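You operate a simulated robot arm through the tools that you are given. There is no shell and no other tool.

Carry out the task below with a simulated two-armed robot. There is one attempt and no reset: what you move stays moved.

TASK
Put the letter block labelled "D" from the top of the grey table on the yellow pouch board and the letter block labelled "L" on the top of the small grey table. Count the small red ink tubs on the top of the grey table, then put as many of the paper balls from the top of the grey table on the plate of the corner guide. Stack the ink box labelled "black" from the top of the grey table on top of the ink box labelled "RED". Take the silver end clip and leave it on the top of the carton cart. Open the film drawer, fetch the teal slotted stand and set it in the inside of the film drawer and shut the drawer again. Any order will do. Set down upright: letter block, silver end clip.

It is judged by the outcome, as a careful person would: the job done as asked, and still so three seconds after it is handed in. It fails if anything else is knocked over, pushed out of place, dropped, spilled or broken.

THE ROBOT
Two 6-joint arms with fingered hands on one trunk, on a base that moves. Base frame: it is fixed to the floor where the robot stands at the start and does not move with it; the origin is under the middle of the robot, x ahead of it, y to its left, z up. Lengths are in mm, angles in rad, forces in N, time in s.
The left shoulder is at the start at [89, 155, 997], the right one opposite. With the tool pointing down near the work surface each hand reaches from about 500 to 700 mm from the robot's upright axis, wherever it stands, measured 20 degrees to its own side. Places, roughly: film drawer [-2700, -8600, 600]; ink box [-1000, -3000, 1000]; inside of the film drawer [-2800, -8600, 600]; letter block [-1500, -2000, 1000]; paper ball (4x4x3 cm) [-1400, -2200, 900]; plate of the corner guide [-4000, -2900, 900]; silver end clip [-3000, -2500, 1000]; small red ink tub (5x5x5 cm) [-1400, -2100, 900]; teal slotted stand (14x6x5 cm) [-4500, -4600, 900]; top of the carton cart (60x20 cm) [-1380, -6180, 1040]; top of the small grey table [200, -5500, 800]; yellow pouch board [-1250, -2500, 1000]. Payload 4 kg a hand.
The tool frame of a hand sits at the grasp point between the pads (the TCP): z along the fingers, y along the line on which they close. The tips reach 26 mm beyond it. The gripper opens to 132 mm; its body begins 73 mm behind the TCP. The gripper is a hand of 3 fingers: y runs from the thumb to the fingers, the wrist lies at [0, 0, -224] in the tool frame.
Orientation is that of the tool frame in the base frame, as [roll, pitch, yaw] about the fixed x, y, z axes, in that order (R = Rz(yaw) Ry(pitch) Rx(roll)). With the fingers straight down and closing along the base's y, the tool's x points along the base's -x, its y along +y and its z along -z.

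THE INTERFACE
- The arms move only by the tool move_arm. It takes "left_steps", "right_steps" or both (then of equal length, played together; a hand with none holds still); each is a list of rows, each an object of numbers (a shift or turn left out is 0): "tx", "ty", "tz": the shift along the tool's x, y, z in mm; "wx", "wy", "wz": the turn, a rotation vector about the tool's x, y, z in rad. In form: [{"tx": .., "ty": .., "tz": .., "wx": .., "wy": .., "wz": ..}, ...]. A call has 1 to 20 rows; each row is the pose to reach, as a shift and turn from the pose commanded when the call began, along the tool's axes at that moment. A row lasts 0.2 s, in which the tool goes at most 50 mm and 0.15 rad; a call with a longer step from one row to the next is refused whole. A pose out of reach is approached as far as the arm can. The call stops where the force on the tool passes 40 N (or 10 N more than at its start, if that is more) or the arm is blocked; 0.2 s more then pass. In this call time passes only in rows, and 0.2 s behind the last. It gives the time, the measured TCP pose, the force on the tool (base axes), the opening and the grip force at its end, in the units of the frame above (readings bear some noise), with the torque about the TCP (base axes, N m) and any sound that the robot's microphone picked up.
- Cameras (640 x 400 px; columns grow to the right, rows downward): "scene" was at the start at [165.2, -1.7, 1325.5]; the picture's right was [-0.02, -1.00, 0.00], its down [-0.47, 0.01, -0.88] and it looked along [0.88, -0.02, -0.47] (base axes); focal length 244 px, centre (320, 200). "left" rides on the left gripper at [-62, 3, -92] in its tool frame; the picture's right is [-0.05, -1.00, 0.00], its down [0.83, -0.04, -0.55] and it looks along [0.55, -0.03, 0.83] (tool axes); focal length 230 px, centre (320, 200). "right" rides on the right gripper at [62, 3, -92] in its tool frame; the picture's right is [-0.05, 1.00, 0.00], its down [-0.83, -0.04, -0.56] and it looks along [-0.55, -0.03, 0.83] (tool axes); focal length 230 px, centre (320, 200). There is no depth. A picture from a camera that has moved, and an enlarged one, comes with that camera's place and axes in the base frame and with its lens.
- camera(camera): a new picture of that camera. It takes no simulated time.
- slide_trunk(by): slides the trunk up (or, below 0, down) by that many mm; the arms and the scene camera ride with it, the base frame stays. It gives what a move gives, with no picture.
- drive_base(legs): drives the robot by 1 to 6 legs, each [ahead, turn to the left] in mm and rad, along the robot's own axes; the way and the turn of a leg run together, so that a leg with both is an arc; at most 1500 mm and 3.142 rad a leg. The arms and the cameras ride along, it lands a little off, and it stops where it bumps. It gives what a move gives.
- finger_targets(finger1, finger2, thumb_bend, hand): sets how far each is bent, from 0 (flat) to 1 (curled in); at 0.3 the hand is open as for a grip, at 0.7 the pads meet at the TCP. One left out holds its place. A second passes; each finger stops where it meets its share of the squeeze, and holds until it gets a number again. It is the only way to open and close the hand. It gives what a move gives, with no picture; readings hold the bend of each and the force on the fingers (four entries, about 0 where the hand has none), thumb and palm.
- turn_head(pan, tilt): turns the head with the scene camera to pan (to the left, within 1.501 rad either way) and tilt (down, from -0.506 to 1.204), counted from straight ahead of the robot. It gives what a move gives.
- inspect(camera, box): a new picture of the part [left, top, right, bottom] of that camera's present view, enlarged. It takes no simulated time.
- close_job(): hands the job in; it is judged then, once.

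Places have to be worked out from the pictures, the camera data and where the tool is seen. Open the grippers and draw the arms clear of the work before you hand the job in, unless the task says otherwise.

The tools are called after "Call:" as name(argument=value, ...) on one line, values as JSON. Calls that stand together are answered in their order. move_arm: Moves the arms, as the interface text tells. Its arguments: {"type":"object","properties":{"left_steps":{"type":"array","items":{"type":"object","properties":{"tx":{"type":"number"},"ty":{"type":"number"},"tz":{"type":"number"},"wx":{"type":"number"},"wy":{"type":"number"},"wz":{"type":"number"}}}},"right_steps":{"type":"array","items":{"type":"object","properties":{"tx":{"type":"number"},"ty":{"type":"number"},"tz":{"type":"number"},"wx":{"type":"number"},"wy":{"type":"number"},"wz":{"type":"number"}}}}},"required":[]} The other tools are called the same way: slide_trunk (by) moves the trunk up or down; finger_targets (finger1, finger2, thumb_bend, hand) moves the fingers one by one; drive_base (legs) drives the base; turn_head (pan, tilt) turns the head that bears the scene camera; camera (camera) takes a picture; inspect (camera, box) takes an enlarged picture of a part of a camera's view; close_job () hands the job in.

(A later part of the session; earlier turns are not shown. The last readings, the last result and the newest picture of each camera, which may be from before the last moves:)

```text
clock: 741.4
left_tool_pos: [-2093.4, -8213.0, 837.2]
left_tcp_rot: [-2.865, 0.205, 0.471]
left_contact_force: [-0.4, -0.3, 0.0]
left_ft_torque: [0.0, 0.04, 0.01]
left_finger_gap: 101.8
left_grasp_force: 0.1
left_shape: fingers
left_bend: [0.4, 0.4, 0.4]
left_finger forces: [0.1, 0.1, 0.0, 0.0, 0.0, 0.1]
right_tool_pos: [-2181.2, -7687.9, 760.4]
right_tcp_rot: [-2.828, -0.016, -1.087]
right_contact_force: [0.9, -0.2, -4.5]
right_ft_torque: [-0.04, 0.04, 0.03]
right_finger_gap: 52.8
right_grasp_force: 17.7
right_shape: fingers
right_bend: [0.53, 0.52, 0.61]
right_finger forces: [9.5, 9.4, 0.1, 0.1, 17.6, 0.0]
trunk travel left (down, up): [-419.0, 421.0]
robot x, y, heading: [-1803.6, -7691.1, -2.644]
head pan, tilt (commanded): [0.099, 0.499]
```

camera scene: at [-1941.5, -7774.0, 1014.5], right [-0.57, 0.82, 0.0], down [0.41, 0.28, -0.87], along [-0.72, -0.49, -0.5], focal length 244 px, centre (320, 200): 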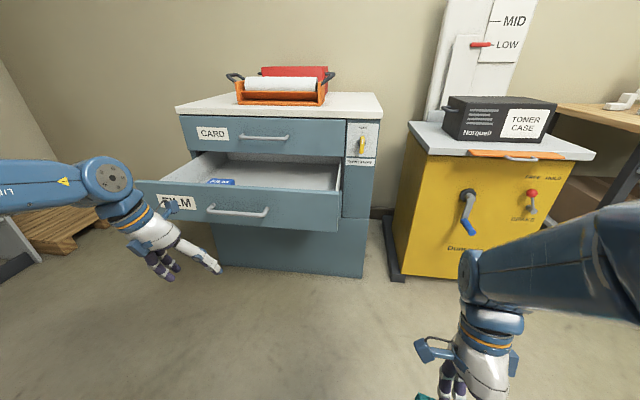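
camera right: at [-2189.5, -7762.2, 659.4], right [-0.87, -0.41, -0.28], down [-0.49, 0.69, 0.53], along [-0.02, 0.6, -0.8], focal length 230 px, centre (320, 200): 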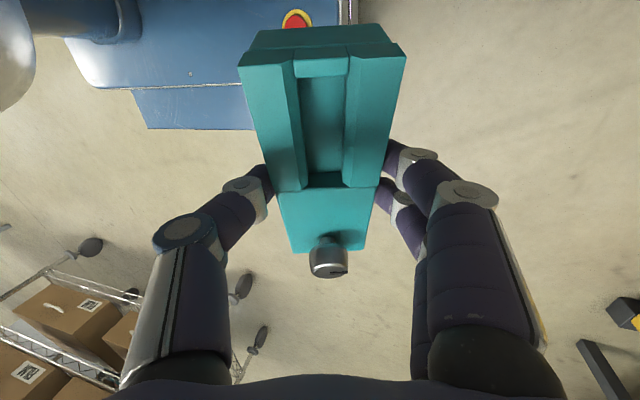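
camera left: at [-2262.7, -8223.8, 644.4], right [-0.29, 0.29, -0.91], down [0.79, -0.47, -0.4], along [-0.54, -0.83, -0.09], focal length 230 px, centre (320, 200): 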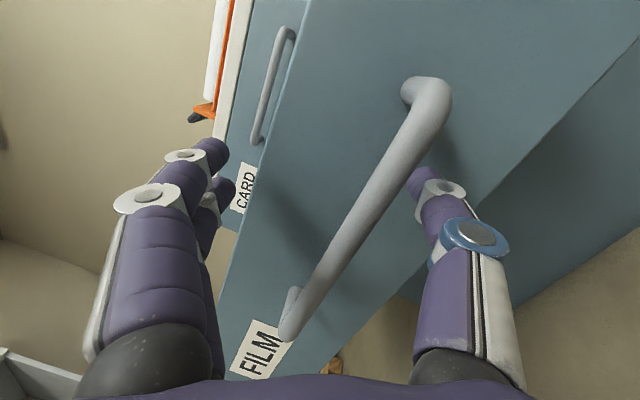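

I extend and level the right hand with the stand.

Call:
move_arm(right_steps=[{"ty": 8, "tz": -3, "wx": -0.01}, {"ty": 18, "tz": -6, "wx": -0.025}, {"ty": 29, "tz": -9, "wx": -0.04}, {"ty": 40, "tz": -13, "wx": -0.055}, {"ty": 52, "tz": -17, "wx": -0.07}, {"ty": 64, "tz": -21, "wx": -0.085}, {"ty": 76, "tz": -25, "wx": -0.1}, {"ty": 88, "tz": -29, "wx": -0.118}, {"ty": 100, "tz": -33, "wx": -0.136}, {"ty": 112, "tz": -37, "wx": -0.154}, {"ty": 124, "tz": -41, "wx": -0.172}, {"ty": 136, "tz": -45, "wx": -0.19}, {"ty": 148, "tz": -48, "wx": -0.208}, {"ty": 160, "tz": -52, "wx": -0.226}, {"ty": 172, "tz": -56, "wx": -0.244}, {"ty": 184, "tz": -60, "wx": -0.262}, {"ty": 196, "tz": -64, "wx": -0.28}, {"ty": 208, "tz": -68, "wx": -0.295}, {"ty": 218, "tz": -71, "wx": -0.305}, {"ty": 228, "tz": -74, "wx": -0.313}])

Call:
camera(camera="right")

```text
clock: 745.6
left_tool_pos: [-2091.5, -8212.4, 836.5]
left_tcp_rot: [-2.867, 0.205, 0.469]
left_contact_force: [-0.5, -0.1, -0.1]
left_ft_torque: [0.03, 0.0, -0.03]
left_finger_gap: 101.4
left_grasp_force: 0.0
left_shape: fingers
left_bend: [0.4, 0.4, 0.4]
left_finger forces: [0.0, 0.1, 0.1, 0.0, 0.0, 0.0]
right_tool_pos: [-2398.5, -7800.8, 784.5]
right_tcp_rot: [3.099, -0.017, -1.084]
right_contact_force: [0.3, -0.4, -4.3]
right_ft_torque: [-0.07, 0.01, -0.01]
right_finger_gap: 53.2
right_grasp_force: 17.1
right_shape: fingers
right_bend: [0.53, 0.53, 0.61]
right_finger forces: [9.1, 9.0, 0.1, 0.1, 18.1, 0.0]
right hand out of reach, approached as far as the arm can: row 1
trunk travel left (down, up): [-419.0, 421.0]
robot x, y, heading: [-1805.0, -7693.9, -2.638]
head pan, tilt (commanded): [0.099, 0.499]
```

```text
taken
camera right: at [-2368.9, -7854.3, 877.4], right [-0.91, -0.42, 0.04], down [-0.33, 0.78, 0.54], along [-0.26, 0.47, -0.84], focal length 230 px, centre (320, 200)
```

right: 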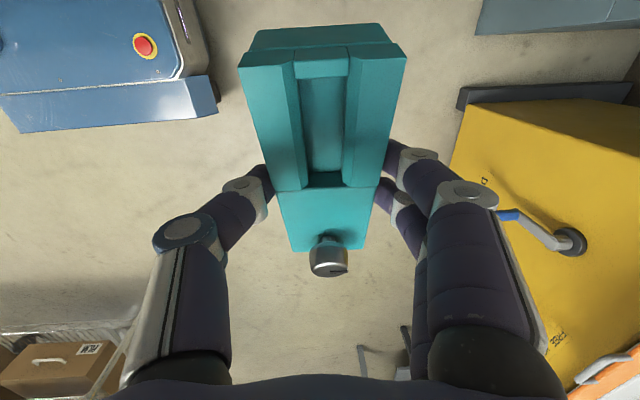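

The stand hangs with its left end slightly up (~0.2 rad); I'll compensate when placing. Now I shift the base left along the chest to bring the right hand in line with the drawer's free area.

Call:
drive_base(legs=[[0, 0.26], [0, 0.26], [0, 0.26], [0, 0.26], [0, 0.26], [0, 0.25]])

Call:
drive_base(legs=[[70, 0], [90, 0], [90, 0], [90, 0], [90, 0]])

Call:
drive_base(legs=[[0, -0.26], [0, -0.26], [0, -0.26], [0, -0.26], [0, -0.26], [0, -0.26]])

Call:
turn_head(pan=-0.1, tilt=0.6)

Call:
camera(camera="scene")

```text
clock: 751.5
left_tool_pos: [-1289.3, -7996.7, 837.5]
left_tcp_rot: [-2.863, 0.203, 2.011]
left_contact_force: [-0.3, 0.2, 0.4]
left_ft_torque: [-0.02, 0.01, 0.0]
left_finger_gap: 101.6
left_grasp_force: 0.1
left_shape: fingers
left_bend: [0.4, 0.4, 0.4]
left_finger forces: [0.1, 0.0, 0.0, 0.0, 0.1, 0.0]
right_tool_pos: [-1712.1, -8287.6, 784.3]
right_tcp_rot: [3.099, -0.018, 0.451]
right_contact_force: [1.0, 0.4, -3.6]
right_ft_torque: [0.02, -0.01, 0.0]
right_finger_gap: 52.7
right_grasp_force: 17.5
right_shape: fingers
right_bend: [0.53, 0.53, 0.61]
right_finger forces: [8.5, 8.5, 0.0, 0.0, 17.1, 0.0]
trunk travel left (down, up): [-419.0, 421.0]
robot x, y, heading: [-1814.4, -7693.3, -1.1]
head pan, tilt (commanded): [0.099, 0.499]
```

```text
clock: 755.3
left_tool_pos: [-1110.4, -8348.9, 849.8]
left_tcp_rot: [-2.865, 0.231, 2.007]
left_contact_force: [-0.1, 0.2, 1.3]
left_ft_torque: [0.07, -0.06, 0.0]
left_finger_gap: 101.4
left_grasp_force: 0.1
left_shape: fingers
left_bend: [0.4, 0.4, 0.4]
left_finger forces: [0.1, 0.1, 0.0, 0.0, 0.0, 0.0]
right_tool_pos: [-1532.0, -8642.0, 804.1]
right_tcp_rot: [3.064, -0.016, 0.453]
right_contact_force: [-0.2, 0.0, -2.8]
right_ft_torque: [0.11, 0.05, -0.01]
right_finger_gap: 53.1
right_grasp_force: 17.5
right_shape: fingers
right_bend: [0.53, 0.53, 0.61]
right_finger forces: [8.7, 8.7, 0.0, 0.0, 17.7, 0.0]
trunk travel left (down, up): [-419.0, 421.0]
robot x, y, heading: [-1620.0, -8075.6, -1.095]
head pan, tilt (commanded): [0.099, 0.499]
```

```text
clock: 761.3
left_tool_pos: [-1898.5, -8600.7, 830.6]
left_tcp_rot: [-2.864, 0.175, 0.461]
left_contact_force: [-0.3, -0.3, 0.2]
left_ft_torque: [-0.01, 0.01, 0.01]
left_finger_gap: 101.8
left_grasp_force: 0.2
left_shape: fingers
left_bend: [0.4, 0.4, 0.4]
left_finger forces: [0.0, 0.1, 0.0, 0.0, 0.1, 0.0]
right_tool_pos: [-2197.1, -8185.7, 795.6]
right_tcp_rot: [3.08, -0.019, -1.088]
right_contact_force: [-0.1, 0.1, -3.1]
right_ft_torque: [-0.01, -0.07, 0.0]
right_finger_gap: 52.6
right_grasp_force: 16.3
right_shape: fingers
right_bend: [0.53, 0.53, 0.61]
right_finger forces: [8.1, 8.2, 0.0, 0.1, 16.6, 0.0]
trunk travel left (down, up): [-419.0, 421.0]
robot x, y, heading: [-1614.9, -8087.0, -2.645]
head pan, tilt (commanded): [0.099, 0.499]
```

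```text
clock: 762.0
left_tool_pos: [-1892.4, -8595.8, 825.3]
left_tcp_rot: [-2.861, 0.152, 0.454]
left_contact_force: [-0.7, -0.3, 1.0]
left_ft_torque: [-0.01, 0.0, -0.04]
left_finger_gap: 101.5
left_grasp_force: 0.0
left_shape: fingers
left_bend: [0.4, 0.4, 0.4]
left_finger forces: [0.1, 0.0, 0.0, 0.0, 0.1, 0.0]
right_tool_pos: [-2184.9, -8180.1, 805.9]
right_tcp_rot: [3.061, -0.017, -1.089]
right_contact_force: [0.3, 0.1, -3.4]
right_ft_torque: [-0.02, -0.03, 0.01]
right_finger_gap: 52.7
right_grasp_force: 17.8
right_shape: fingers
right_bend: [0.53, 0.53, 0.61]
right_finger forces: [8.7, 8.8, 0.0, 0.0, 17.8, 0.1]
trunk travel left (down, up): [-419.0, 421.0]
robot x, y, heading: [-1615.7, -8085.0, -2.64]
head pan, tilt (commanded): [-0.099, 0.6]
```

```text
taken
camera scene: at [-1762.3, -8154.5, 1201.5], right [-0.39, 0.92, 0.0], down [0.53, 0.23, -0.81], along [-0.75, -0.32, -0.58], focal length 244 px, centre (320, 200)
```

scene: 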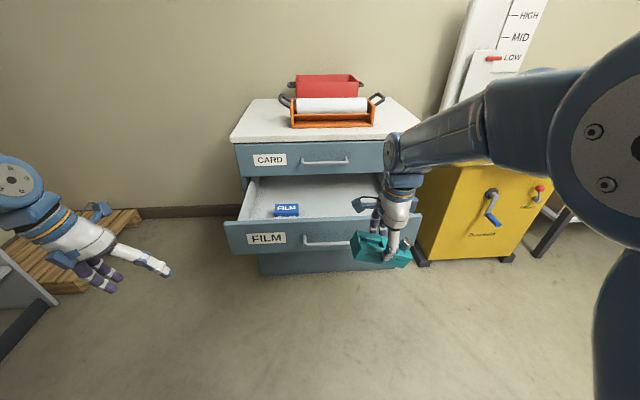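

Lined up. I roll forward ~350 mm so the stand comes over the open drawer (it is above the drawer's front edge).

Call:
drive_base(legs=[[60, 0], [75, 0], [75, 0], [75, 0], [60, 0]])

Call:
turn_head(pan=-0.2, tilt=0.85)

Call:
camera(camera="scene")

Call:
camera(camera="right")

```text
clock: 765.5
left_tool_pos: [-2175.9, -8750.8, 819.4]
left_tcp_rot: [-2.86, 0.144, 0.46]
left_contact_force: [-0.7, -0.1, 1.0]
left_ft_torque: [-0.07, 0.03, 0.01]
left_finger_gap: 101.8
left_grasp_force: 0.1
left_shape: fingers
left_bend: [0.4, 0.4, 0.4]
left_finger forces: [0.0, 0.1, 0.1, 0.0, 0.1, 0.0]
right_tool_pos: [-2477.2, -8338.7, 811.9]
right_tcp_rot: [3.052, -0.017, -1.088]
right_contact_force: [0.8, 0.5, -3.9]
right_ft_torque: [-0.03, -0.01, 0.0]
right_finger_gap: 52.8
right_grasp_force: 17.7
right_shape: fingers
right_bend: [0.53, 0.53, 0.61]
right_finger forces: [8.7, 8.6, 0.1, 0.0, 17.8, 0.1]
trunk travel left (down, up): [-419.0, 421.0]
robot x, y, heading: [-1912.1, -8249.1, -2.641]
head pan, tilt (commanded): [-0.099, 0.6]
```

```text
clock: 766.2
left_tool_pos: [-2171.4, -8746.6, 793.3]
left_tcp_rot: [-2.859, 0.078, 0.458]
left_contact_force: [-0.5, -0.3, 0.6]
left_ft_torque: [0.03, 0.01, -0.01]
left_finger_gap: 101.4
left_grasp_force: 0.0
left_shape: fingers
left_bend: [0.4, 0.4, 0.4]
left_finger forces: [0.1, 0.0, 0.1, 0.0, 0.0, 0.0]
right_tool_pos: [-2474.3, -8336.9, 813.8]
right_tcp_rot: [3.047, -0.018, -1.091]
right_contact_force: [-0.5, -0.2, -4.8]
right_ft_torque: [-0.01, -0.05, 0.05]
right_finger_gap: 53.1
right_grasp_force: 17.8
right_shape: fingers
right_bend: [0.53, 0.53, 0.61]
right_finger forces: [8.7, 9.0, 0.0, 0.0, 18.1, 0.0]
trunk travel left (down, up): [-419.0, 421.0]
robot x, y, heading: [-1915.3, -8249.8, -2.645]
head pan, tilt (commanded): [-0.201, 0.85]
```

```text
taken
camera scene: at [-2056.4, -8306.8, 1180.5], right [-0.3, 0.96, 0.0], down [0.73, 0.23, -0.64], along [-0.62, -0.19, -0.76], focal length 244 px, centre (320, 200)
```

scene: 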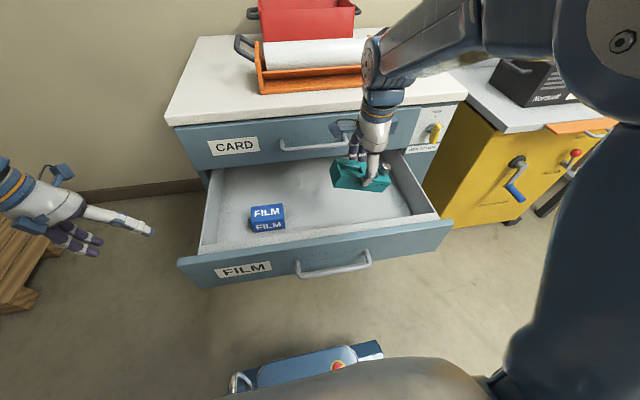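

```text
taken
camera right: at [-2441.5, -8388.2, 906.3], right [-0.91, -0.41, 0.09], down [-0.3, 0.79, 0.53], along [-0.29, 0.46, -0.84], focal length 230 px, centre (320, 200)
```

right: 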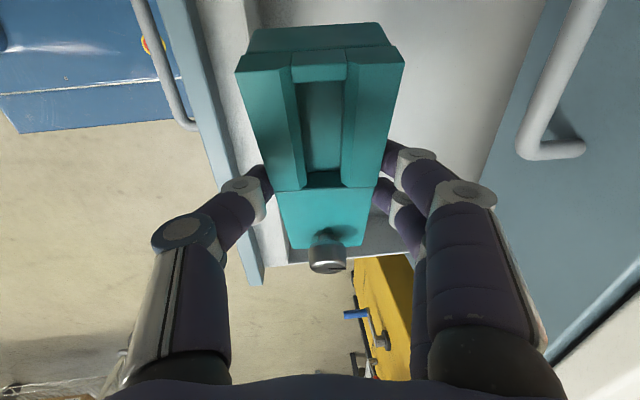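

The stand is over the drawer's free right half. I shift it 27 mm deeper, level the hand and tilt it so the stand itself is horizontal.

Call:
move_arm(right_steps=[{"tx": 1.5, "ty": 3, "tz": 3, "wx": 0.012, "wy": -0.02}, {"tx": 3, "ty": 6, "tz": 6, "wx": 0.024, "wy": -0.045}, {"tx": 4.5, "ty": 9, "tz": 9, "wx": 0.036, "wy": -0.07}, {"tx": 6, "ty": 12, "tz": 12, "wx": 0.048, "wy": -0.095}, {"tx": 7.5, "ty": 15, "tz": 15, "wx": 0.06, "wy": -0.12}, {"tx": 9, "ty": 18, "tz": 18, "wx": 0.072, "wy": -0.145}, {"tx": 10.5, "ty": 22, "tz": 20, "wx": 0.084, "wy": -0.17}, {"tx": 11.5, "ty": 25, "tz": 22, "wx": 0.094, "wy": -0.2}])

Call:
camera(camera="right")

Call:
inspect(camera="scene", box=[190, 120, 460, 290])

```text
clock: 768.0
left_tool_pos: [-2170.2, -8745.7, 795.6]
left_tcp_rot: [-2.859, 0.082, 0.457]
left_contact_force: [0.4, -0.4, -0.3]
left_ft_torque: [0.01, 0.0, -0.01]
left_finger_gap: 101.4
left_grasp_force: 0.1
left_shape: fingers
left_bend: [0.4, 0.4, 0.4]
left_finger forces: [0.1, 0.0, 0.0, 0.0, 0.0, 0.0]
right_tool_pos: [-2494.8, -8359.9, 795.4]
right_tcp_rot: [3.139, 0.184, -1.098]
right_contact_force: [0.0, 0.5, -3.7]
right_ft_torque: [-0.05, 0.0, 0.01]
right_finger_gap: 52.8
right_grasp_force: 17.4
right_shape: fingers
right_bend: [0.53, 0.53, 0.61]
right_finger forces: [8.8, 9.1, 0.1, 0.0, 17.9, 0.0]
trunk travel left (down, up): [-419.0, 421.0]
robot x, y, heading: [-1915.4, -8248.0, -2.644]
head pan, tilt (commanded): [-0.201, 0.85]
```

```text
taken
camera right: at [-2461.5, -8430.6, 873.5], right [-0.91, -0.41, 0.01], down [-0.28, 0.66, 0.7], along [-0.29, 0.63, -0.72], focal length 230 px, centre (320, 200)
```

right: 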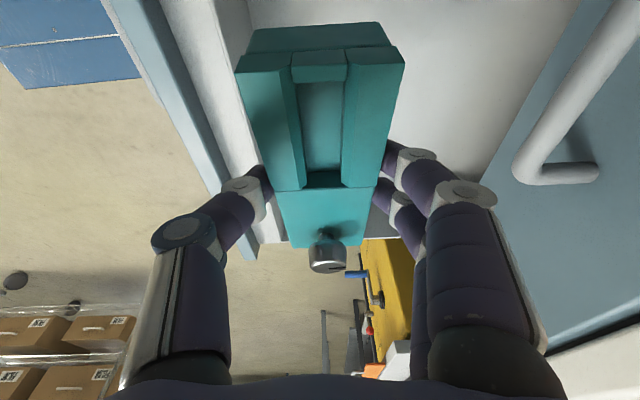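

```text
2.35 times, centred on (325, 205) of scene
camera zoom: at [-2055.3, -8306.4, 1180.7], right [-0.3, 0.96, 0.0], down [0.73, 0.23, -0.65], along [-0.62, -0.19, -0.76], focal length 575 px, centre (308, 188)
```

zoom: 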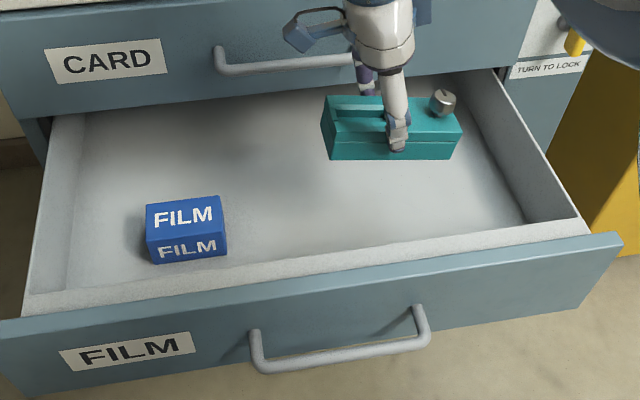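

The stand is level and over free drawer space. I lower it straight down 140 mm into the drawer.

Call:
move_arm(right_steps=[{"tx": 2, "tz": 11}, {"tx": 4, "tz": 22}, {"tx": 6, "tz": 33}, {"tx": 8, "tz": 44}, {"tx": 10, "tz": 55}, {"tx": 12, "tz": 66}, {"tx": 14, "tz": 77}, {"tx": 16, "tz": 88}, {"tx": 18.5, "tz": 99}, {"tx": 20.5, "tz": 110}, {"tx": 22.5, "tz": 121}, {"tx": 24.5, "tz": 132}, {"tx": 26, "tz": 138}])

Call:
inspect(camera="scene", box=[190, 120, 460, 290])

Call:
camera(camera="right")

```text
clock: 770.8
left_tool_pos: [-2169.8, -8745.6, 794.5]
left_tcp_rot: [-2.86, 0.082, 0.458]
left_contact_force: [0.2, 0.8, -0.3]
left_ft_torque: [0.02, 0.01, -0.01]
left_finger_gap: 101.7
left_grasp_force: 0.0
left_shape: fingers
left_bend: [0.4, 0.4, 0.4]
left_finger forces: [0.1, 0.1, 0.0, 0.1, 0.1, 0.0]
right_tool_pos: [-2493.4, -8361.1, 654.7]
right_tcp_rot: [3.14, 0.182, -1.101]
right_contact_force: [-0.2, -0.4, -4.2]
right_ft_torque: [-0.06, -0.04, 0.0]
right_finger_gap: 52.6
right_grasp_force: 18.0
right_shape: fingers
right_bend: [0.53, 0.53, 0.61]
right_finger forces: [8.8, 9.0, 0.1, 0.0, 17.8, 0.0]
trunk travel left (down, up): [-419.0, 421.0]
robot x, y, heading: [-1912.4, -8248.8, -2.642]
head pan, tilt (commanded): [-0.201, 0.85]
```

```text
2.35 times, centred on (325, 205) of scene
camera zoom: at [-2055.3, -8306.1, 1180.7], right [-0.3, 0.96, 0.0], down [0.73, 0.23, -0.65], along [-0.62, -0.19, -0.76], focal length 575 px, centre (308, 188)
```

zoom: 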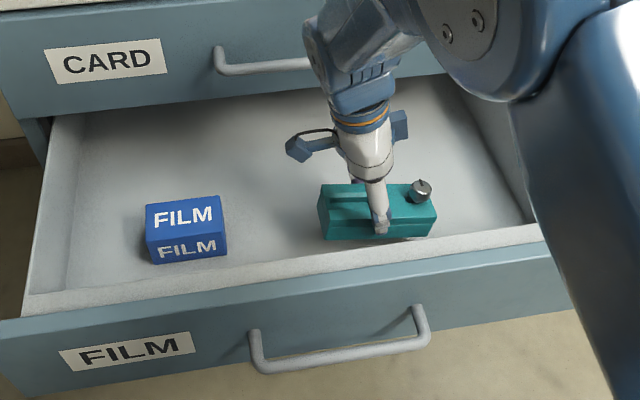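

```text
taken
camera right: at [-2460.0, -8431.5, 732.8], right [-0.91, -0.41, 0.01], down [-0.28, 0.66, 0.7], along [-0.29, 0.63, -0.72], focal length 230 px, centre (320, 200)
```

right: 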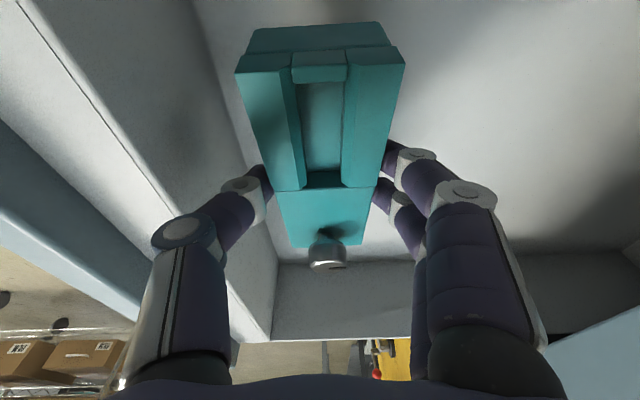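

The stand is inside the drawer with clearance on all sides. I lower it in small steps until it touches the drawer floor.

Call:
move_arm(right_steps=[{"tx": 1, "tz": 5}, {"tx": 2, "tz": 10}, {"tx": 3, "tz": 15}, {"tx": 4, "tz": 20}])

Call:
inspect(camera="scene", box=[260, 160, 440, 280])

```text
clock: 771.8
left_tool_pos: [-2170.5, -8746.7, 795.2]
left_tcp_rot: [-2.859, 0.082, 0.456]
left_contact_force: [-0.2, -0.4, 0.6]
left_ft_torque: [-0.03, -0.02, -0.01]
left_finger_gap: 101.4
left_grasp_force: 0.0
left_shape: fingers
left_bend: [0.4, 0.4, 0.4]
left_finger forces: [0.1, 0.0, 0.0, 0.0, 0.0, 0.1]
right_tool_pos: [-2495.3, -8360.8, 634.3]
right_tcp_rot: [3.141, 0.181, -1.102]
right_contact_force: [0.7, 0.2, -4.6]
right_ft_torque: [0.01, 0.0, 0.01]
right_finger_gap: 52.9
right_grasp_force: 18.0
right_shape: fingers
right_bend: [0.53, 0.53, 0.61]
right_finger forces: [8.9, 9.1, 0.1, 0.0, 17.8, 0.1]
trunk travel left (down, up): [-419.0, 421.0]
robot x, y, heading: [-1914.1, -8248.9, -2.639]
head pan, tilt (commanded): [-0.201, 0.85]
```

```text
3.33 times, centred on (350, 220) of scene
camera zoom: at [-2055.4, -8306.1, 1180.7], right [-0.29, 0.96, 0.0], down [0.73, 0.23, -0.65], along [-0.62, -0.19, -0.76], focal length 814 px, centre (220, 133)
```

zoom: 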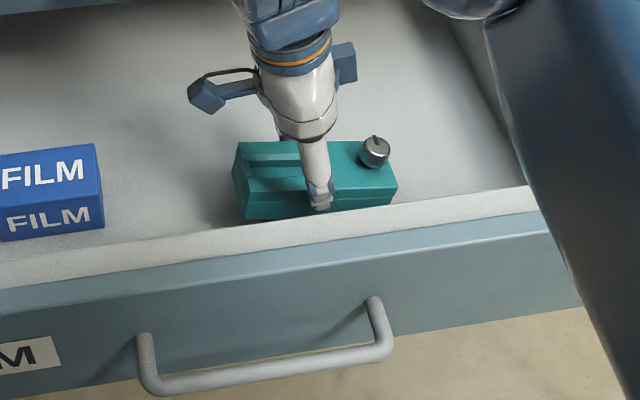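

Close to the floor now. A few more small steps.

Call:
move_arm(right_steps=[{"tx": 1, "tz": 4}, {"tx": 1.6, "tz": 8}, {"tx": 2.4, "tz": 12}])

```text
clock: 772.6
left_tool_pos: [-2170.6, -8745.7, 795.4]
left_tcp_rot: [-2.859, 0.08, 0.455]
left_contact_force: [0.2, 0.0, 0.9]
left_ft_torque: [0.0, 0.01, -0.02]
left_finger_gap: 101.6
left_grasp_force: 0.2
left_shape: fingers
left_bend: [0.4, 0.4, 0.4]
left_finger forces: [0.0, 0.1, 0.0, 0.0, 0.0, 0.1]
right_tool_pos: [-2494.4, -8360.9, 621.1]
right_tcp_rot: [3.14, 0.183, -1.101]
right_contact_force: [0.4, -0.4, -3.1]
right_ft_torque: [-0.01, 0.0, -0.02]
right_finger_gap: 52.7
right_grasp_force: 17.8
right_shape: fingers
right_bend: [0.53, 0.53, 0.61]
right_finger forces: [8.8, 9.0, 0.0, 0.0, 17.8, 0.1]
trunk travel left (down, up): [-419.0, 421.0]
robot x, y, heading: [-1913.1, -8250.3, -2.639]
head pan, tilt (commanded): [-0.201, 0.85]
```

Call:
move_arm(right_steps=[{"tx": 1, "tz": 4}, {"tx": 1.6, "tz": 8}, {"tx": 2.4, "tz": 12}])

Call:
inspect(camera="scene", box=[260, 160, 440, 280])

```text
clock: 773.4
left_tool_pos: [-2170.9, -8746.8, 794.7]
left_tcp_rot: [-2.859, 0.081, 0.455]
left_contact_force: [0.5, -0.3, -0.3]
left_ft_torque: [-0.02, 0.0, -0.02]
left_finger_gap: 101.5
left_grasp_force: 0.0
left_shape: fingers
left_bend: [0.4, 0.4, 0.4]
left_finger forces: [0.0, 0.0, 0.0, 0.0, 0.0, 0.1]
right_tool_pos: [-2493.4, -8360.5, 609.4]
right_tcp_rot: [3.137, 0.183, -1.1]
right_contact_force: [1.5, -1.4, 0.4]
right_ft_torque: [0.08, 0.22, 0.07]
right_finger_gap: 52.9
right_grasp_force: 17.9
right_shape: fingers
right_bend: [0.53, 0.54, 0.61]
right_finger forces: [8.0, 9.8, 0.0, 0.0, 17.8, 0.1]
trunk travel left (down, up): [-419.0, 421.0]
robot x, y, heading: [-1917.0, -8249.1, -2.637]
head pan, tilt (commanded): [-0.201, 0.85]
```

```text
3.33 times, centred on (350, 220) of scene
camera zoom: at [-2054.8, -8306.2, 1180.8], right [-0.29, 0.96, 0.0], down [0.73, 0.23, -0.65], along [-0.62, -0.19, -0.76], focal length 814 px, centre (220, 133)
```

zoom: 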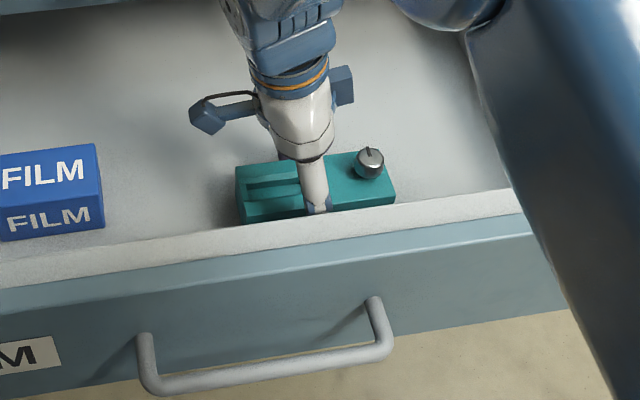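

Contact begins (z≈609, floor ≈557). I lower 3 mm more, then release in stages.

Call:
move_arm(right_steps=[{"tx": 0.3, "tz": 2}, {"tx": 0.6, "tz": 4}])

Call:
finger_targets(hand="right", finger1=0.48, finger2=0.48, thumb_bend=0.54)

Call:
camera(camera="right")

```text
clock: 774.0
left_tool_pos: [-2169.5, -8745.3, 795.9]
left_tcp_rot: [-2.857, 0.082, 0.457]
left_contact_force: [0.2, -0.3, -0.4]
left_ft_torque: [-0.03, 0.0, -0.02]
left_finger_gap: 101.6
left_grasp_force: 0.1
left_shape: fingers
left_bend: [0.4, 0.4, 0.4]
left_finger forces: [0.1, 0.0, 0.1, 0.1, 0.1, 0.0]
right_tool_pos: [-2493.4, -8360.1, 607.7]
right_tcp_rot: [3.134, 0.183, -1.102]
right_contact_force: [-1.1, 2.1, 16.6]
right_ft_torque: [0.18, 0.17, 0.03]
right_finger_gap: 52.6
right_grasp_force: 19.4
right_shape: fingers
right_bend: [0.53, 0.55, 0.61]
right_finger forces: [9.3, 10.2, 0.0, 0.0, 19.6, 0.1]
trunk travel left (down, up): [-419.0, 421.0]
robot x, y, heading: [-1917.3, -8249.3, -2.648]
head pan, tilt (commanded): [-0.201, 0.85]
```

```text
clock: 775.0
left_tool_pos: [-2169.8, -8746.0, 796.4]
left_tcp_rot: [-2.86, 0.08, 0.457]
left_contact_force: [0.3, -0.4, -0.1]
left_ft_torque: [0.0, -0.01, -0.02]
left_finger_gap: 101.6
left_grasp_force: 0.1
left_shape: fingers
left_bend: [0.4, 0.4, 0.4]
left_finger forces: [0.0, 0.0, 0.0, 0.1, 0.0, 0.1]
right_tool_pos: [-2493.3, -8360.4, 604.6]
right_tcp_rot: [3.138, 0.182, -1.098]
right_contact_force: [-0.3, 0.7, -0.6]
right_ft_torque: [-0.01, 0.0, -0.01]
right_finger_gap: 63.4
right_grasp_force: 0.0
right_shape: fingers
right_bend: [0.48, 0.48, 0.54]
right_finger forces: [0.0, 0.0, 0.0, 0.1, 0.0, 0.1]
trunk travel left (down, up): [-419.0, 421.0]
robot x, y, heading: [-1911.5, -8253.3, -2.64]
head pan, tilt (commanded): [-0.201, 0.85]
```

```text
taken
camera right: at [-2459.7, -8431.2, 684.3], right [-0.91, -0.41, 0.01], down [-0.28, 0.66, 0.7], along [-0.29, 0.63, -0.72], focal length 230 px, centre (320, 200)
```

right: 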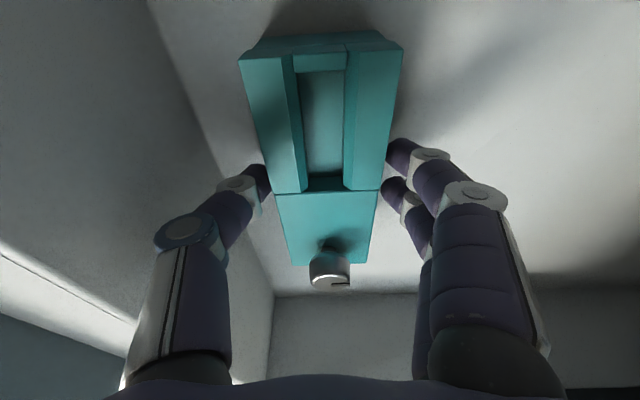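

Released; about 5 mm clearance on each side. I lift the hand straight up without opening further.

Call:
move_arm(right_steps=[{"tx": -1, "tz": -5}, {"tx": -2, "tz": -11}, {"tx": -3.5, "tz": -19}, {"tx": -5.5, "tz": -30}, {"tx": -7.5, "tz": -41}, {"tx": -10, "tz": -53}, {"tx": -12, "tz": -65}, {"tx": -14.5, "tz": -77}, {"tx": -16.5, "tz": -89}, {"tx": -19, "tz": -101}, {"tx": -21, "tz": -113}, {"tx": -23.5, "tz": -125}, {"tx": -25.5, "tz": -137}, {"tx": -28, "tz": -149}, {"tx": -30, "tz": -161}, {"tx": -32.5, "tz": -173}, {"tx": -34.5, "tz": -185}, {"tx": -37, "tz": -197}])

Call:
inspect(camera="scene", box=[190, 120, 460, 290])

Call:
camera(camera="right")

```text
clock: 778.8
left_tool_pos: [-2169.2, -8745.5, 796.4]
left_tcp_rot: [-2.859, 0.08, 0.458]
left_contact_force: [-0.1, 0.4, 0.0]
left_ft_torque: [-0.01, -0.01, 0.0]
left_finger_gap: 101.6
left_grasp_force: 0.2
left_shape: fingers
left_bend: [0.4, 0.4, 0.4]
left_finger forces: [0.0, 0.0, 0.0, 0.1, 0.0, 0.1]
right_tool_pos: [-2493.1, -8360.9, 804.0]
right_tcp_rot: [3.139, 0.18, -1.1]
right_contact_force: [0.3, -0.2, -0.1]
right_ft_torque: [-0.01, -0.02, -0.03]
right_finger_gap: 63.8
right_grasp_force: 0.0
right_shape: fingers
right_bend: [0.48, 0.48, 0.54]
right_finger forces: [0.0, 0.0, 0.1, 0.0, 0.0, 0.0]
trunk travel left (down, up): [-419.0, 421.0]
robot x, y, heading: [-1916.6, -8249.8, -2.641]
head pan, tilt (commanded): [-0.201, 0.85]
```

```text
2.35 times, centred on (325, 205) of scene
camera zoom: at [-2054.7, -8305.9, 1180.8], right [-0.29, 0.96, 0.0], down [0.73, 0.23, -0.65], along [-0.62, -0.19, -0.76], focal length 575 px, centre (308, 188)
```

zoom: 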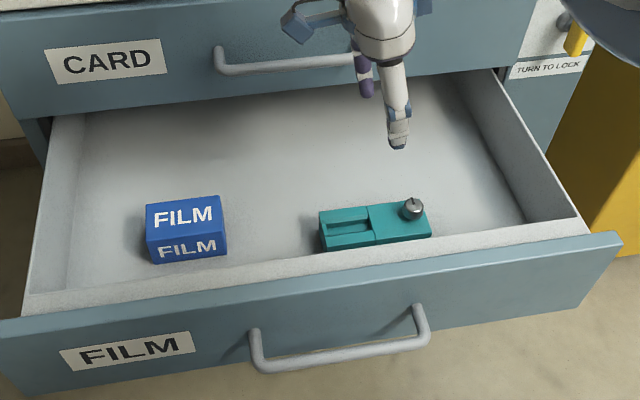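

```text
taken
camera right: at [-2459.3, -8431.0, 884.7], right [-0.91, -0.41, 0.01], down [-0.29, 0.66, 0.7], along [-0.29, 0.63, -0.72], focal length 230 px, centre (320, 200)
```

right: 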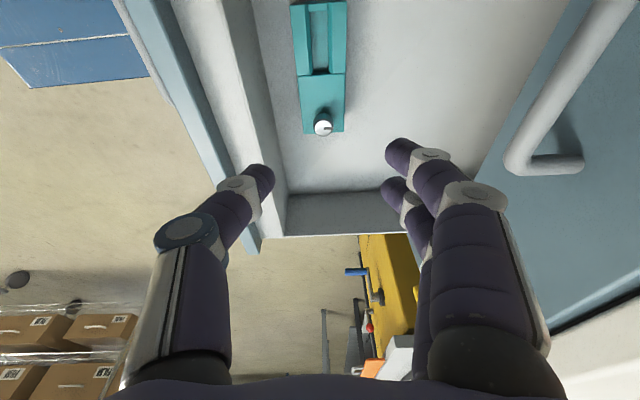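

The teal stand stands upright inside the film drawer. To shut it, I'll push the drawer front with the right hand's fingertips. First I back off 330 mm.

Call:
drive_base(legs=[[-60, 0], [-90, 0], [-90, 0], [-90, 0]])

Call:
finger_targets(hand="right", finger1=0.75, finger2=0.75, thumb_bend=0.75)

Call:
camera(camera="scene")

```text
clock: 781.9
left_tool_pos: [-1903.6, -8601.8, 804.2]
left_tcp_rot: [-2.863, 0.115, 0.464]
left_contact_force: [-1.9, 0.0, 2.5]
left_ft_torque: [-0.04, -0.13, -0.01]
left_finger_gap: 101.9
left_grasp_force: 0.1
left_shape: fingers
left_bend: [0.4, 0.4, 0.4]
left_finger forces: [0.0, 0.0, 0.0, 0.0, 0.0, 0.0]
right_tool_pos: [-2223.7, -8214.3, 784.1]
right_tcp_rot: [-3.106, 0.182, -1.091]
right_contact_force: [-1.3, -1.2, -2.5]
right_ft_torque: [0.16, -0.13, -0.03]
right_finger_gap: 63.9
right_grasp_force: 0.1
right_shape: fingers
right_bend: [0.48, 0.48, 0.54]
right_finger forces: [0.0, 0.0, 0.0, 0.0, 0.0, 0.0]
trunk travel left (down, up): [-419.0, 421.0]
robot x, y, heading: [-1624.1, -8090.0, -2.64]
head pan, tilt (commanded): [-0.201, 0.85]
```

```text
clock: 782.9
left_tool_pos: [-1879.4, -8588.5, 793.8]
left_tcp_rot: [-2.86, 0.078, 0.463]
left_contact_force: [-1.2, -0.1, -0.2]
left_ft_torque: [0.0, -0.01, 0.0]
left_finger_gap: 101.6
left_grasp_force: 0.1
left_shape: fingers
left_bend: [0.4, 0.4, 0.4]
left_finger forces: [0.1, 0.0, 0.0, 0.0, 0.0, 0.0]
right_tool_pos: [-2203.4, -8202.8, 803.0]
right_tcp_rot: [-3.14, 0.18, -1.096]
right_contact_force: [0.1, 0.1, -0.1]
right_ft_torque: [-0.01, -0.01, 0.0]
right_finger_gap: 0.2
right_grasp_force: 0.1
right_shape: fingers
right_bend: [0.73, 0.73, 0.75]
right_finger forces: [0.1, 0.1, 0.1, 0.1, 0.1, 0.1]
trunk travel left (down, up): [-419.0, 421.0]
robot x, y, heading: [-1625.9, -8092.5, -2.639]
head pan, tilt (commanded): [-0.201, 0.85]
```

```text
taken
camera scene: at [-1766.3, -8147.9, 1180.5], right [-0.3, 0.95, 0.0], down [0.73, 0.23, -0.64], along [-0.62, -0.19, -0.76], focal length 244 px, centre (320, 200)
```

scene: 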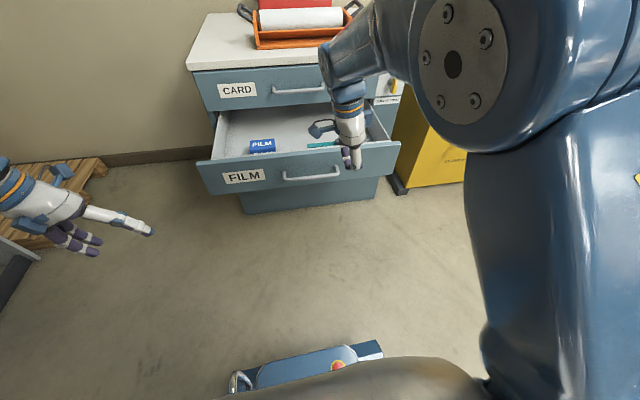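

I now pitch the closed right hand forward-down and move it in front of the drawer's right part (clear of the handle).

Call:
move_arm(right_steps=[{"tx": -5, "ty": 4, "tz": 8, "wx": -0.04, "wy": 0.01}, {"tx": -10, "ty": 9, "tz": 16, "wx": -0.08, "wy": 0.02}, {"tx": -15, "ty": 13, "tz": 24, "wx": -0.12, "wy": 0.03}, {"tx": -20, "ty": 18, "tz": 33, "wx": -0.16, "wy": 0.04}, {"tx": -25, "ty": 22, "tz": 41, "wx": -0.2, "wy": 0.05}, {"tx": -30, "ty": 26, "tz": 49, "wx": -0.24, "wy": 0.06}, {"tx": -35, "ty": 31, "tz": 57, "wx": -0.28, "wy": 0.07}, {"tx": -40, "ty": 35, "tz": 65, "wx": -0.32, "wy": 0.08}, {"tx": -45, "ty": 40, "tz": 74, "wx": -0.36, "wy": 0.09}, {"tx": -50, "ty": 44, "tz": 82, "wx": -0.4, "wy": 0.1}, {"tx": -55, "ty": 48, "tz": 90, "wx": -0.44, "wy": 0.11}, {"tx": -60, "ty": 53, "tz": 98, "wx": -0.48, "wy": 0.12}, {"tx": -65, "ty": 57, "tz": 106, "wx": -0.52, "wy": 0.13}, {"tx": -70, "ty": 62, "tz": 115, "wx": -0.56, "wy": 0.14}, {"tx": -75, "ty": 66, "tz": 123, "wx": -0.6, "wy": 0.15}, {"tx": -80, "ty": 70, "tz": 131, "wx": -0.64, "wy": 0.16}, {"tx": -85, "ty": 75, "tz": 139, "wx": -0.68, "wy": 0.17}, {"tx": -90, "ty": 79, "tz": 147, "wx": -0.72, "wy": 0.18}, {"tx": -95, "ty": 84, "tz": 156, "wx": -0.76, "wy": 0.18}, {"tx": -101, "ty": 88, "tz": 164, "wx": -0.8, "wy": 0.18}])

Call:
camera(camera="scene")

```text
clock: 787.1
left_tool_pos: [-1879.3, -8588.3, 794.2]
left_tcp_rot: [-2.861, 0.08, 0.461]
left_contact_force: [0.3, -0.5, -0.3]
left_ft_torque: [0.02, 0.01, -0.03]
left_finger_gap: 101.7
left_grasp_force: 0.0
left_shape: fingers
left_bend: [0.4, 0.4, 0.4]
left_finger forces: [0.0, 0.0, 0.0, 0.1, 0.0, 0.0]
right_tool_pos: [-2344.4, -8115.3, 692.5]
right_tcp_rot: [2.375, 0.031, -1.041]
right_contact_force: [-0.7, -0.5, 0.5]
right_ft_torque: [0.0, -0.02, 0.0]
right_finger_gap: 0.0
right_grasp_force: 0.1
right_shape: fingers
right_bend: [0.73, 0.73, 0.75]
right_finger forces: [0.0, 0.1, 0.0, 0.1, 0.0, 0.1]
right hand out of reach, approached as far as the arm can: row 15, 16, 17, 18, 19, 20
trunk travel left (down, up): [-419.0, 421.0]
robot x, y, heading: [-1624.5, -8087.5, -2.638]
head pan, tilt (commanded): [-0.201, 0.85]
```

```text
taken
camera scene: at [-1764.8, -8147.8, 1180.7], right [-0.3, 0.95, 0.0], down [0.73, 0.23, -0.65], along [-0.62, -0.19, -0.76], focal length 244 px, centre (320, 200)
```

scene: 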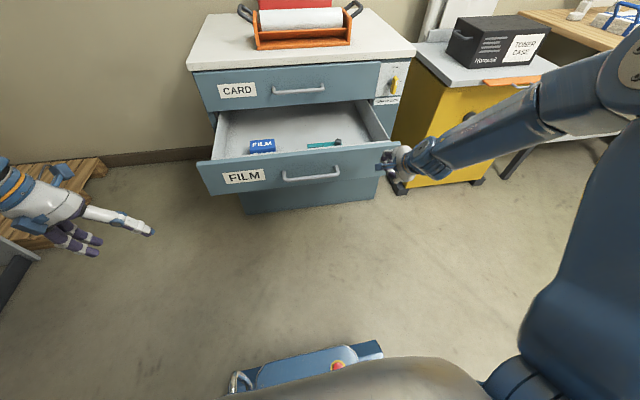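

The hand is in front of the drawer's right end, slightly high. I move it 40 mm left and 27 mm down, then check.

Call:
move_arm(right_steps=[{"tx": 10, "ty": -4, "tz": 5}, {"tx": 20, "ty": -8, "tz": 10}, {"tx": 30, "ty": -13, "tz": 15}, {"tx": 41, "ty": -17, "tz": 21}])

Call:
inspect(camera="scene", box=[190, 80, 460, 230])

Call:
camera(camera="right")

```text
clock: 788.1
left_tool_pos: [-1878.8, -8590.1, 793.9]
left_tcp_rot: [-2.857, 0.078, 0.464]
left_contact_force: [0.2, -1.1, -0.2]
left_ft_torque: [0.08, -0.01, -0.01]
left_finger_gap: 101.9
left_grasp_force: 0.1
left_shape: fingers
left_bend: [0.4, 0.4, 0.4]
left_finger forces: [0.0, 0.1, 0.0, 0.0, 0.0, 0.0]
right_tool_pos: [-2330.5, -8137.4, 700.7]
right_tcp_rot: [2.381, 0.042, -1.048]
right_contact_force: [0.2, -2.5, 0.1]
right_ft_torque: [0.05, 0.0, -0.03]
right_finger_gap: 0.0
right_grasp_force: 0.1
right_shape: fingers
right_bend: [0.73, 0.73, 0.75]
right_finger forces: [0.0, 0.0, 0.0, 0.0, 0.0, 0.0]
right hand out of reach, approached as far as the arm can: row 1, 2, 3, 4
trunk travel left (down, up): [-419.0, 421.0]
robot x, y, heading: [-1627.0, -8091.8, -2.639]
head pan, tilt (commanded): [-0.201, 0.85]
```

```text
2.37 times, centred on (325, 155) of scene
camera zoom: at [-1764.7, -8151.1, 1180.5], right [-0.3, 0.95, 0.01], down [0.73, 0.23, -0.64], along [-0.62, -0.19, -0.76], focal length 579 px, centre (308, 307)
```

zoom: 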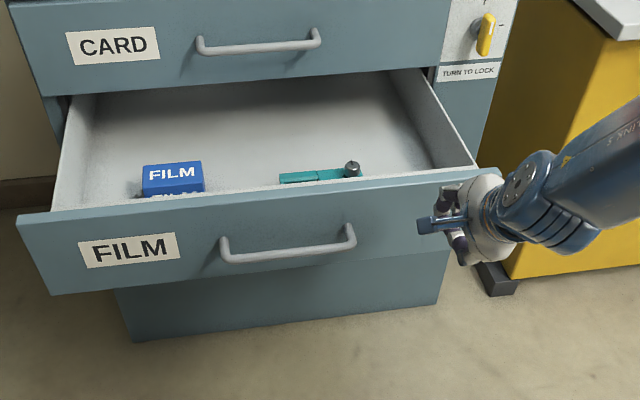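

```text
taken
camera right: at [-2245.0, -8162.7, 767.0], right [-0.64, -0.34, 0.69], down [-0.05, 0.91, 0.41], along [-0.77, 0.23, -0.6], focal length 230 px, centre (320, 200)
```

right: 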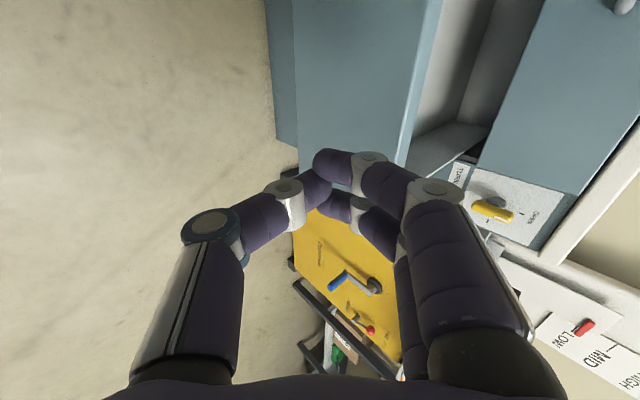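

The fist will meet the panel ~118 mm inside its right end. It's a little high, so I lower the trunk 40 mm, then drive forward gently to push.

Call:
slide_trunk(by=-40)

Call:
drive_base(legs=[[40, 0], [40, 0]])

Call:
camera(camera="right")

Call:
inspect(camera="scene", box=[190, 80, 460, 260])

```text
clock: 788.9
left_tool_pos: [-1877.7, -8588.9, 757.3]
left_tcp_rot: [-2.86, 0.082, 0.462]
left_contact_force: [0.8, 0.5, -0.9]
left_ft_torque: [0.03, 0.01, 0.0]
left_finger_gap: 101.5
left_grasp_force: 0.1
left_shape: fingers
left_bend: [0.4, 0.4, 0.4]
left_finger forces: [0.0, 0.1, 0.0, 0.0, 0.0, 0.0]
right_tool_pos: [-2332.8, -8134.5, 660.4]
right_tcp_rot: [2.379, 0.039, -1.047]
right_contact_force: [-0.5, 0.4, -0.3]
right_ft_torque: [-0.01, -0.03, -0.01]
right_finger_gap: 0.0
right_grasp_force: 0.2
right_shape: fingers
right_bend: [0.73, 0.73, 0.75]
right_finger forces: [0.0, 0.0, 0.0, 0.1, 0.0, 0.0]
trunk travel left (down, up): [-379.0, 461.0]
robot x, y, heading: [-1625.1, -8088.3, -2.642]
head pan, tilt (commanded): [-0.201, 0.85]
```

```text
clock: 790.3
left_tool_pos: [-1949.0, -8627.3, 755.2]
left_tcp_rot: [-2.86, 0.086, 0.46]
left_contact_force: [-0.2, -0.4, -0.1]
left_ft_torque: [0.07, -0.03, 0.0]
left_finger_gap: 101.5
left_grasp_force: 0.0
left_shape: fingers
left_bend: [0.4, 0.4, 0.4]
left_finger forces: [0.0, 0.0, 0.0, 0.0, 0.0, 0.1]
right_tool_pos: [-2401.9, -8171.8, 659.8]
right_tcp_rot: [2.379, 0.039, -1.047]
right_contact_force: [0.2, -1.2, -0.4]
right_ft_torque: [0.02, -0.01, 0.0]
right_finger_gap: 0.0
right_grasp_force: 0.1
right_shape: fingers
right_bend: [0.73, 0.73, 0.75]
right_finger forces: [0.1, 0.0, 0.0, 0.0, 0.0, 0.0]
trunk travel left (down, up): [-379.0, 461.0]
robot x, y, heading: [-1690.6, -8125.1, -2.64]
head pan, tilt (commanded): [-0.201, 0.85]
```

```text
taken
camera right: at [-2315.6, -8198.1, 726.6], right [-0.64, -0.34, 0.69], down [-0.05, 0.91, 0.4], along [-0.77, 0.22, -0.6], focal length 230 px, centre (320, 200)
```

right: 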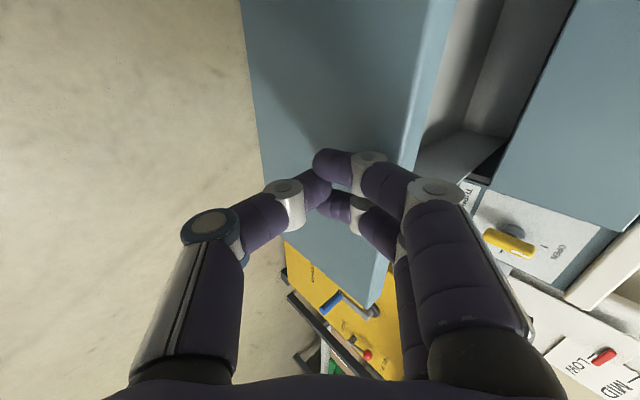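

```text
2.22 times, centred on (325, 170) of scene
camera zoom: at [-1833.5, -8185.1, 1140.8], right [-0.3, 0.95, 0.0], down [0.73, 0.23, -0.65], along [-0.62, -0.19, -0.76], focal length 543 px, centre (309, 267)
```

zoom: 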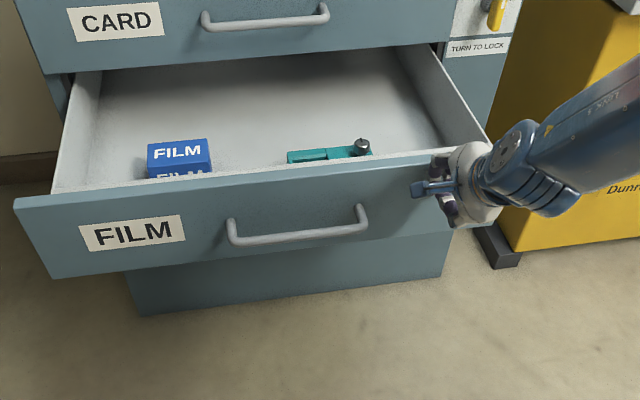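

About to touch. I keep driving forward gently, pushing the drawer in.

Call:
drive_base(legs=[[40, 0], [50, 0], [50, 0]])

Call:
inspect(camera="scene", box=[190, 80, 460, 260])

```text
clock: 792.2
left_tool_pos: [-2055.8, -8683.6, 740.7]
left_tcp_rot: [-2.859, 0.039, 0.46]
left_contact_force: [-0.5, -0.4, 0.2]
left_ft_torque: [0.03, -0.03, -0.01]
left_finger_gap: 101.0
left_grasp_force: 0.2
left_shape: fingers
left_bend: [0.4, 0.4, 0.4]
left_finger forces: [0.0, 0.0, 0.0, 0.0, 0.0, 0.0]
right_tool_pos: [-2514.3, -8236.2, 670.3]
right_tcp_rot: [2.364, 0.039, -1.047]
right_contact_force: [-0.9, 0.6, 0.6]
right_ft_torque: [-0.01, -0.01, -0.03]
right_finger_gap: 0.0
right_grasp_force: 0.0
right_shape: fingers
right_bend: [0.74, 0.74, 0.75]
right_finger forces: [0.0, 0.0, 0.0, 0.0, 0.1, 0.0]
trunk travel left (down, up): [-379.0, 461.0]
robot x, y, heading: [-1814.0, -8195.2, -2.641]
head pan, tilt (commanded): [-0.201, 0.85]
```

```text
2.22 times, centred on (325, 170) of scene
camera zoom: at [-1955.3, -8252.0, 1140.8], right [-0.3, 0.95, 0.0], down [0.73, 0.23, -0.65], along [-0.62, -0.19, -0.76], focal length 543 px, centre (309, 267)
```

zoom: 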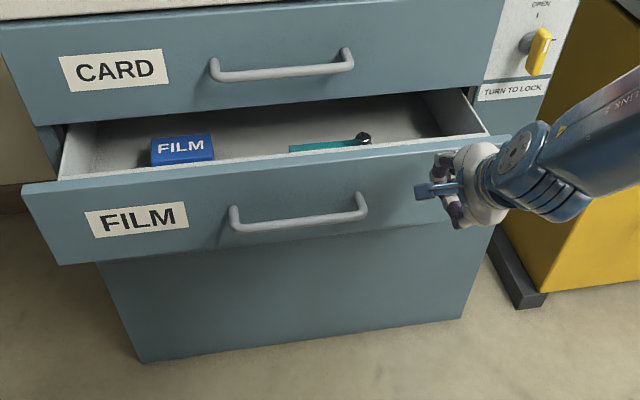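

The drawer is sliding shut with its contents undisturbed. I continue.

Call:
drive_base(legs=[[45, 0], [50, 0], [50, 0]])

Call:
inspect(camera="scene", box=[190, 60, 460, 260])

```text
clock: 794.2
left_tool_pos: [-2170.1, -8746.0, 722.8]
left_tcp_rot: [-2.859, -0.011, 0.462]
left_contact_force: [0.6, 0.7, -0.6]
left_ft_torque: [0.01, -0.04, 0.02]
left_finger_gap: 101.3
left_grasp_force: 0.1
left_shape: fingers
left_bend: [0.4, 0.4, 0.4]
left_finger forces: [0.0, 0.0, 0.0, 0.0, 0.1, 0.1]
right_tool_pos: [-2632.0, -8303.6, 678.1]
right_tcp_rot: [2.348, 0.037, -1.045]
right_contact_force: [0.2, 0.5, -0.2]
right_ft_torque: [0.02, 0.01, -0.01]
right_finger_gap: 0.0
right_grasp_force: 0.1
right_shape: fingers
right_bend: [0.74, 0.74, 0.74]
right_finger forces: [0.0, 0.1, 0.0, 0.1, 0.0, 0.0]
trunk travel left (down, up): [-379.0, 461.0]
robot x, y, heading: [-1946.9, -8263.3, -2.638]
head pan, tilt (commanded): [-0.201, 0.85]
```

```text
2.00 times, centred on (325, 160) of scene
camera zoom: at [-2084.5, -8323.5, 1140.5], right [-0.3, 0.95, 0.0], down [0.73, 0.23, -0.64], along [-0.62, -0.19, -0.76], focal length 488 px, centre (310, 280)
```

zoom: 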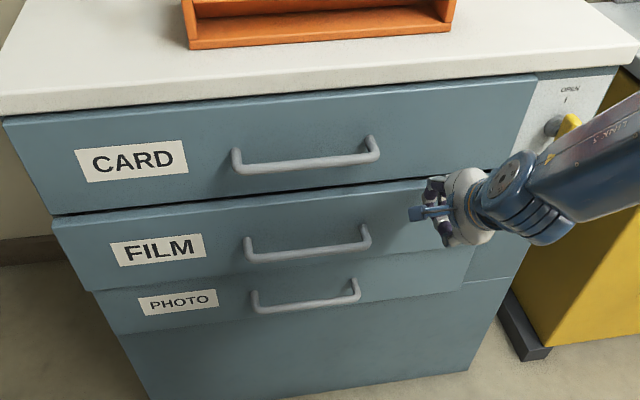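

Almost shut (~50 mm left); the forearm stays well clear of the lock lever. I push the rest in small legs until it stops.

Call:
drive_base(legs=[[25, 0], [20, 0]])

Call:
inspect(camera="scene", box=[190, 60, 460, 260])

```text
clock: 795.4
left_tool_pos: [-2194.3, -8757.0, 709.1]
left_tcp_rot: [-2.856, -0.061, 0.458]
left_contact_force: [-1.3, 0.3, -1.1]
left_ft_torque: [0.05, -0.04, -0.05]
left_finger_gap: 101.3
left_grasp_force: 0.1
left_shape: fingers
left_bend: [0.4, 0.4, 0.4]
left_finger forces: [0.0, 0.0, 0.1, 0.0, 0.0, 0.0]
right_tool_pos: [-2661.0, -8320.3, 689.8]
right_tcp_rot: [2.33, 0.039, -1.047]
right_contact_force: [-1.1, -0.8, -1.1]
right_ft_torque: [-0.02, 0.01, 0.03]
right_finger_gap: 0.0
right_grasp_force: 0.0
right_shape: fingers
right_bend: [0.74, 0.74, 0.74]
right_finger forces: [0.0, 0.0, 0.1, 0.0, 0.1, 0.1]
trunk travel left (down, up): [-379.0, 461.0]
robot x, y, heading: [-1983.7, -8282.7, -2.637]
head pan, tilt (commanded): [-0.201, 0.85]
```

```text
2.00 times, centred on (325, 160) of scene
camera zoom: at [-2123.1, -8344.6, 1140.6], right [-0.3, 0.95, 0.0], down [0.73, 0.23, -0.64], along [-0.62, -0.19, -0.76], focal length 488 px, centre (310, 280)
```

zoom: 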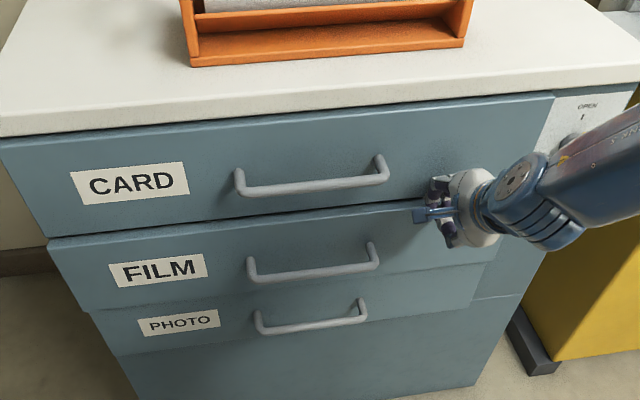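

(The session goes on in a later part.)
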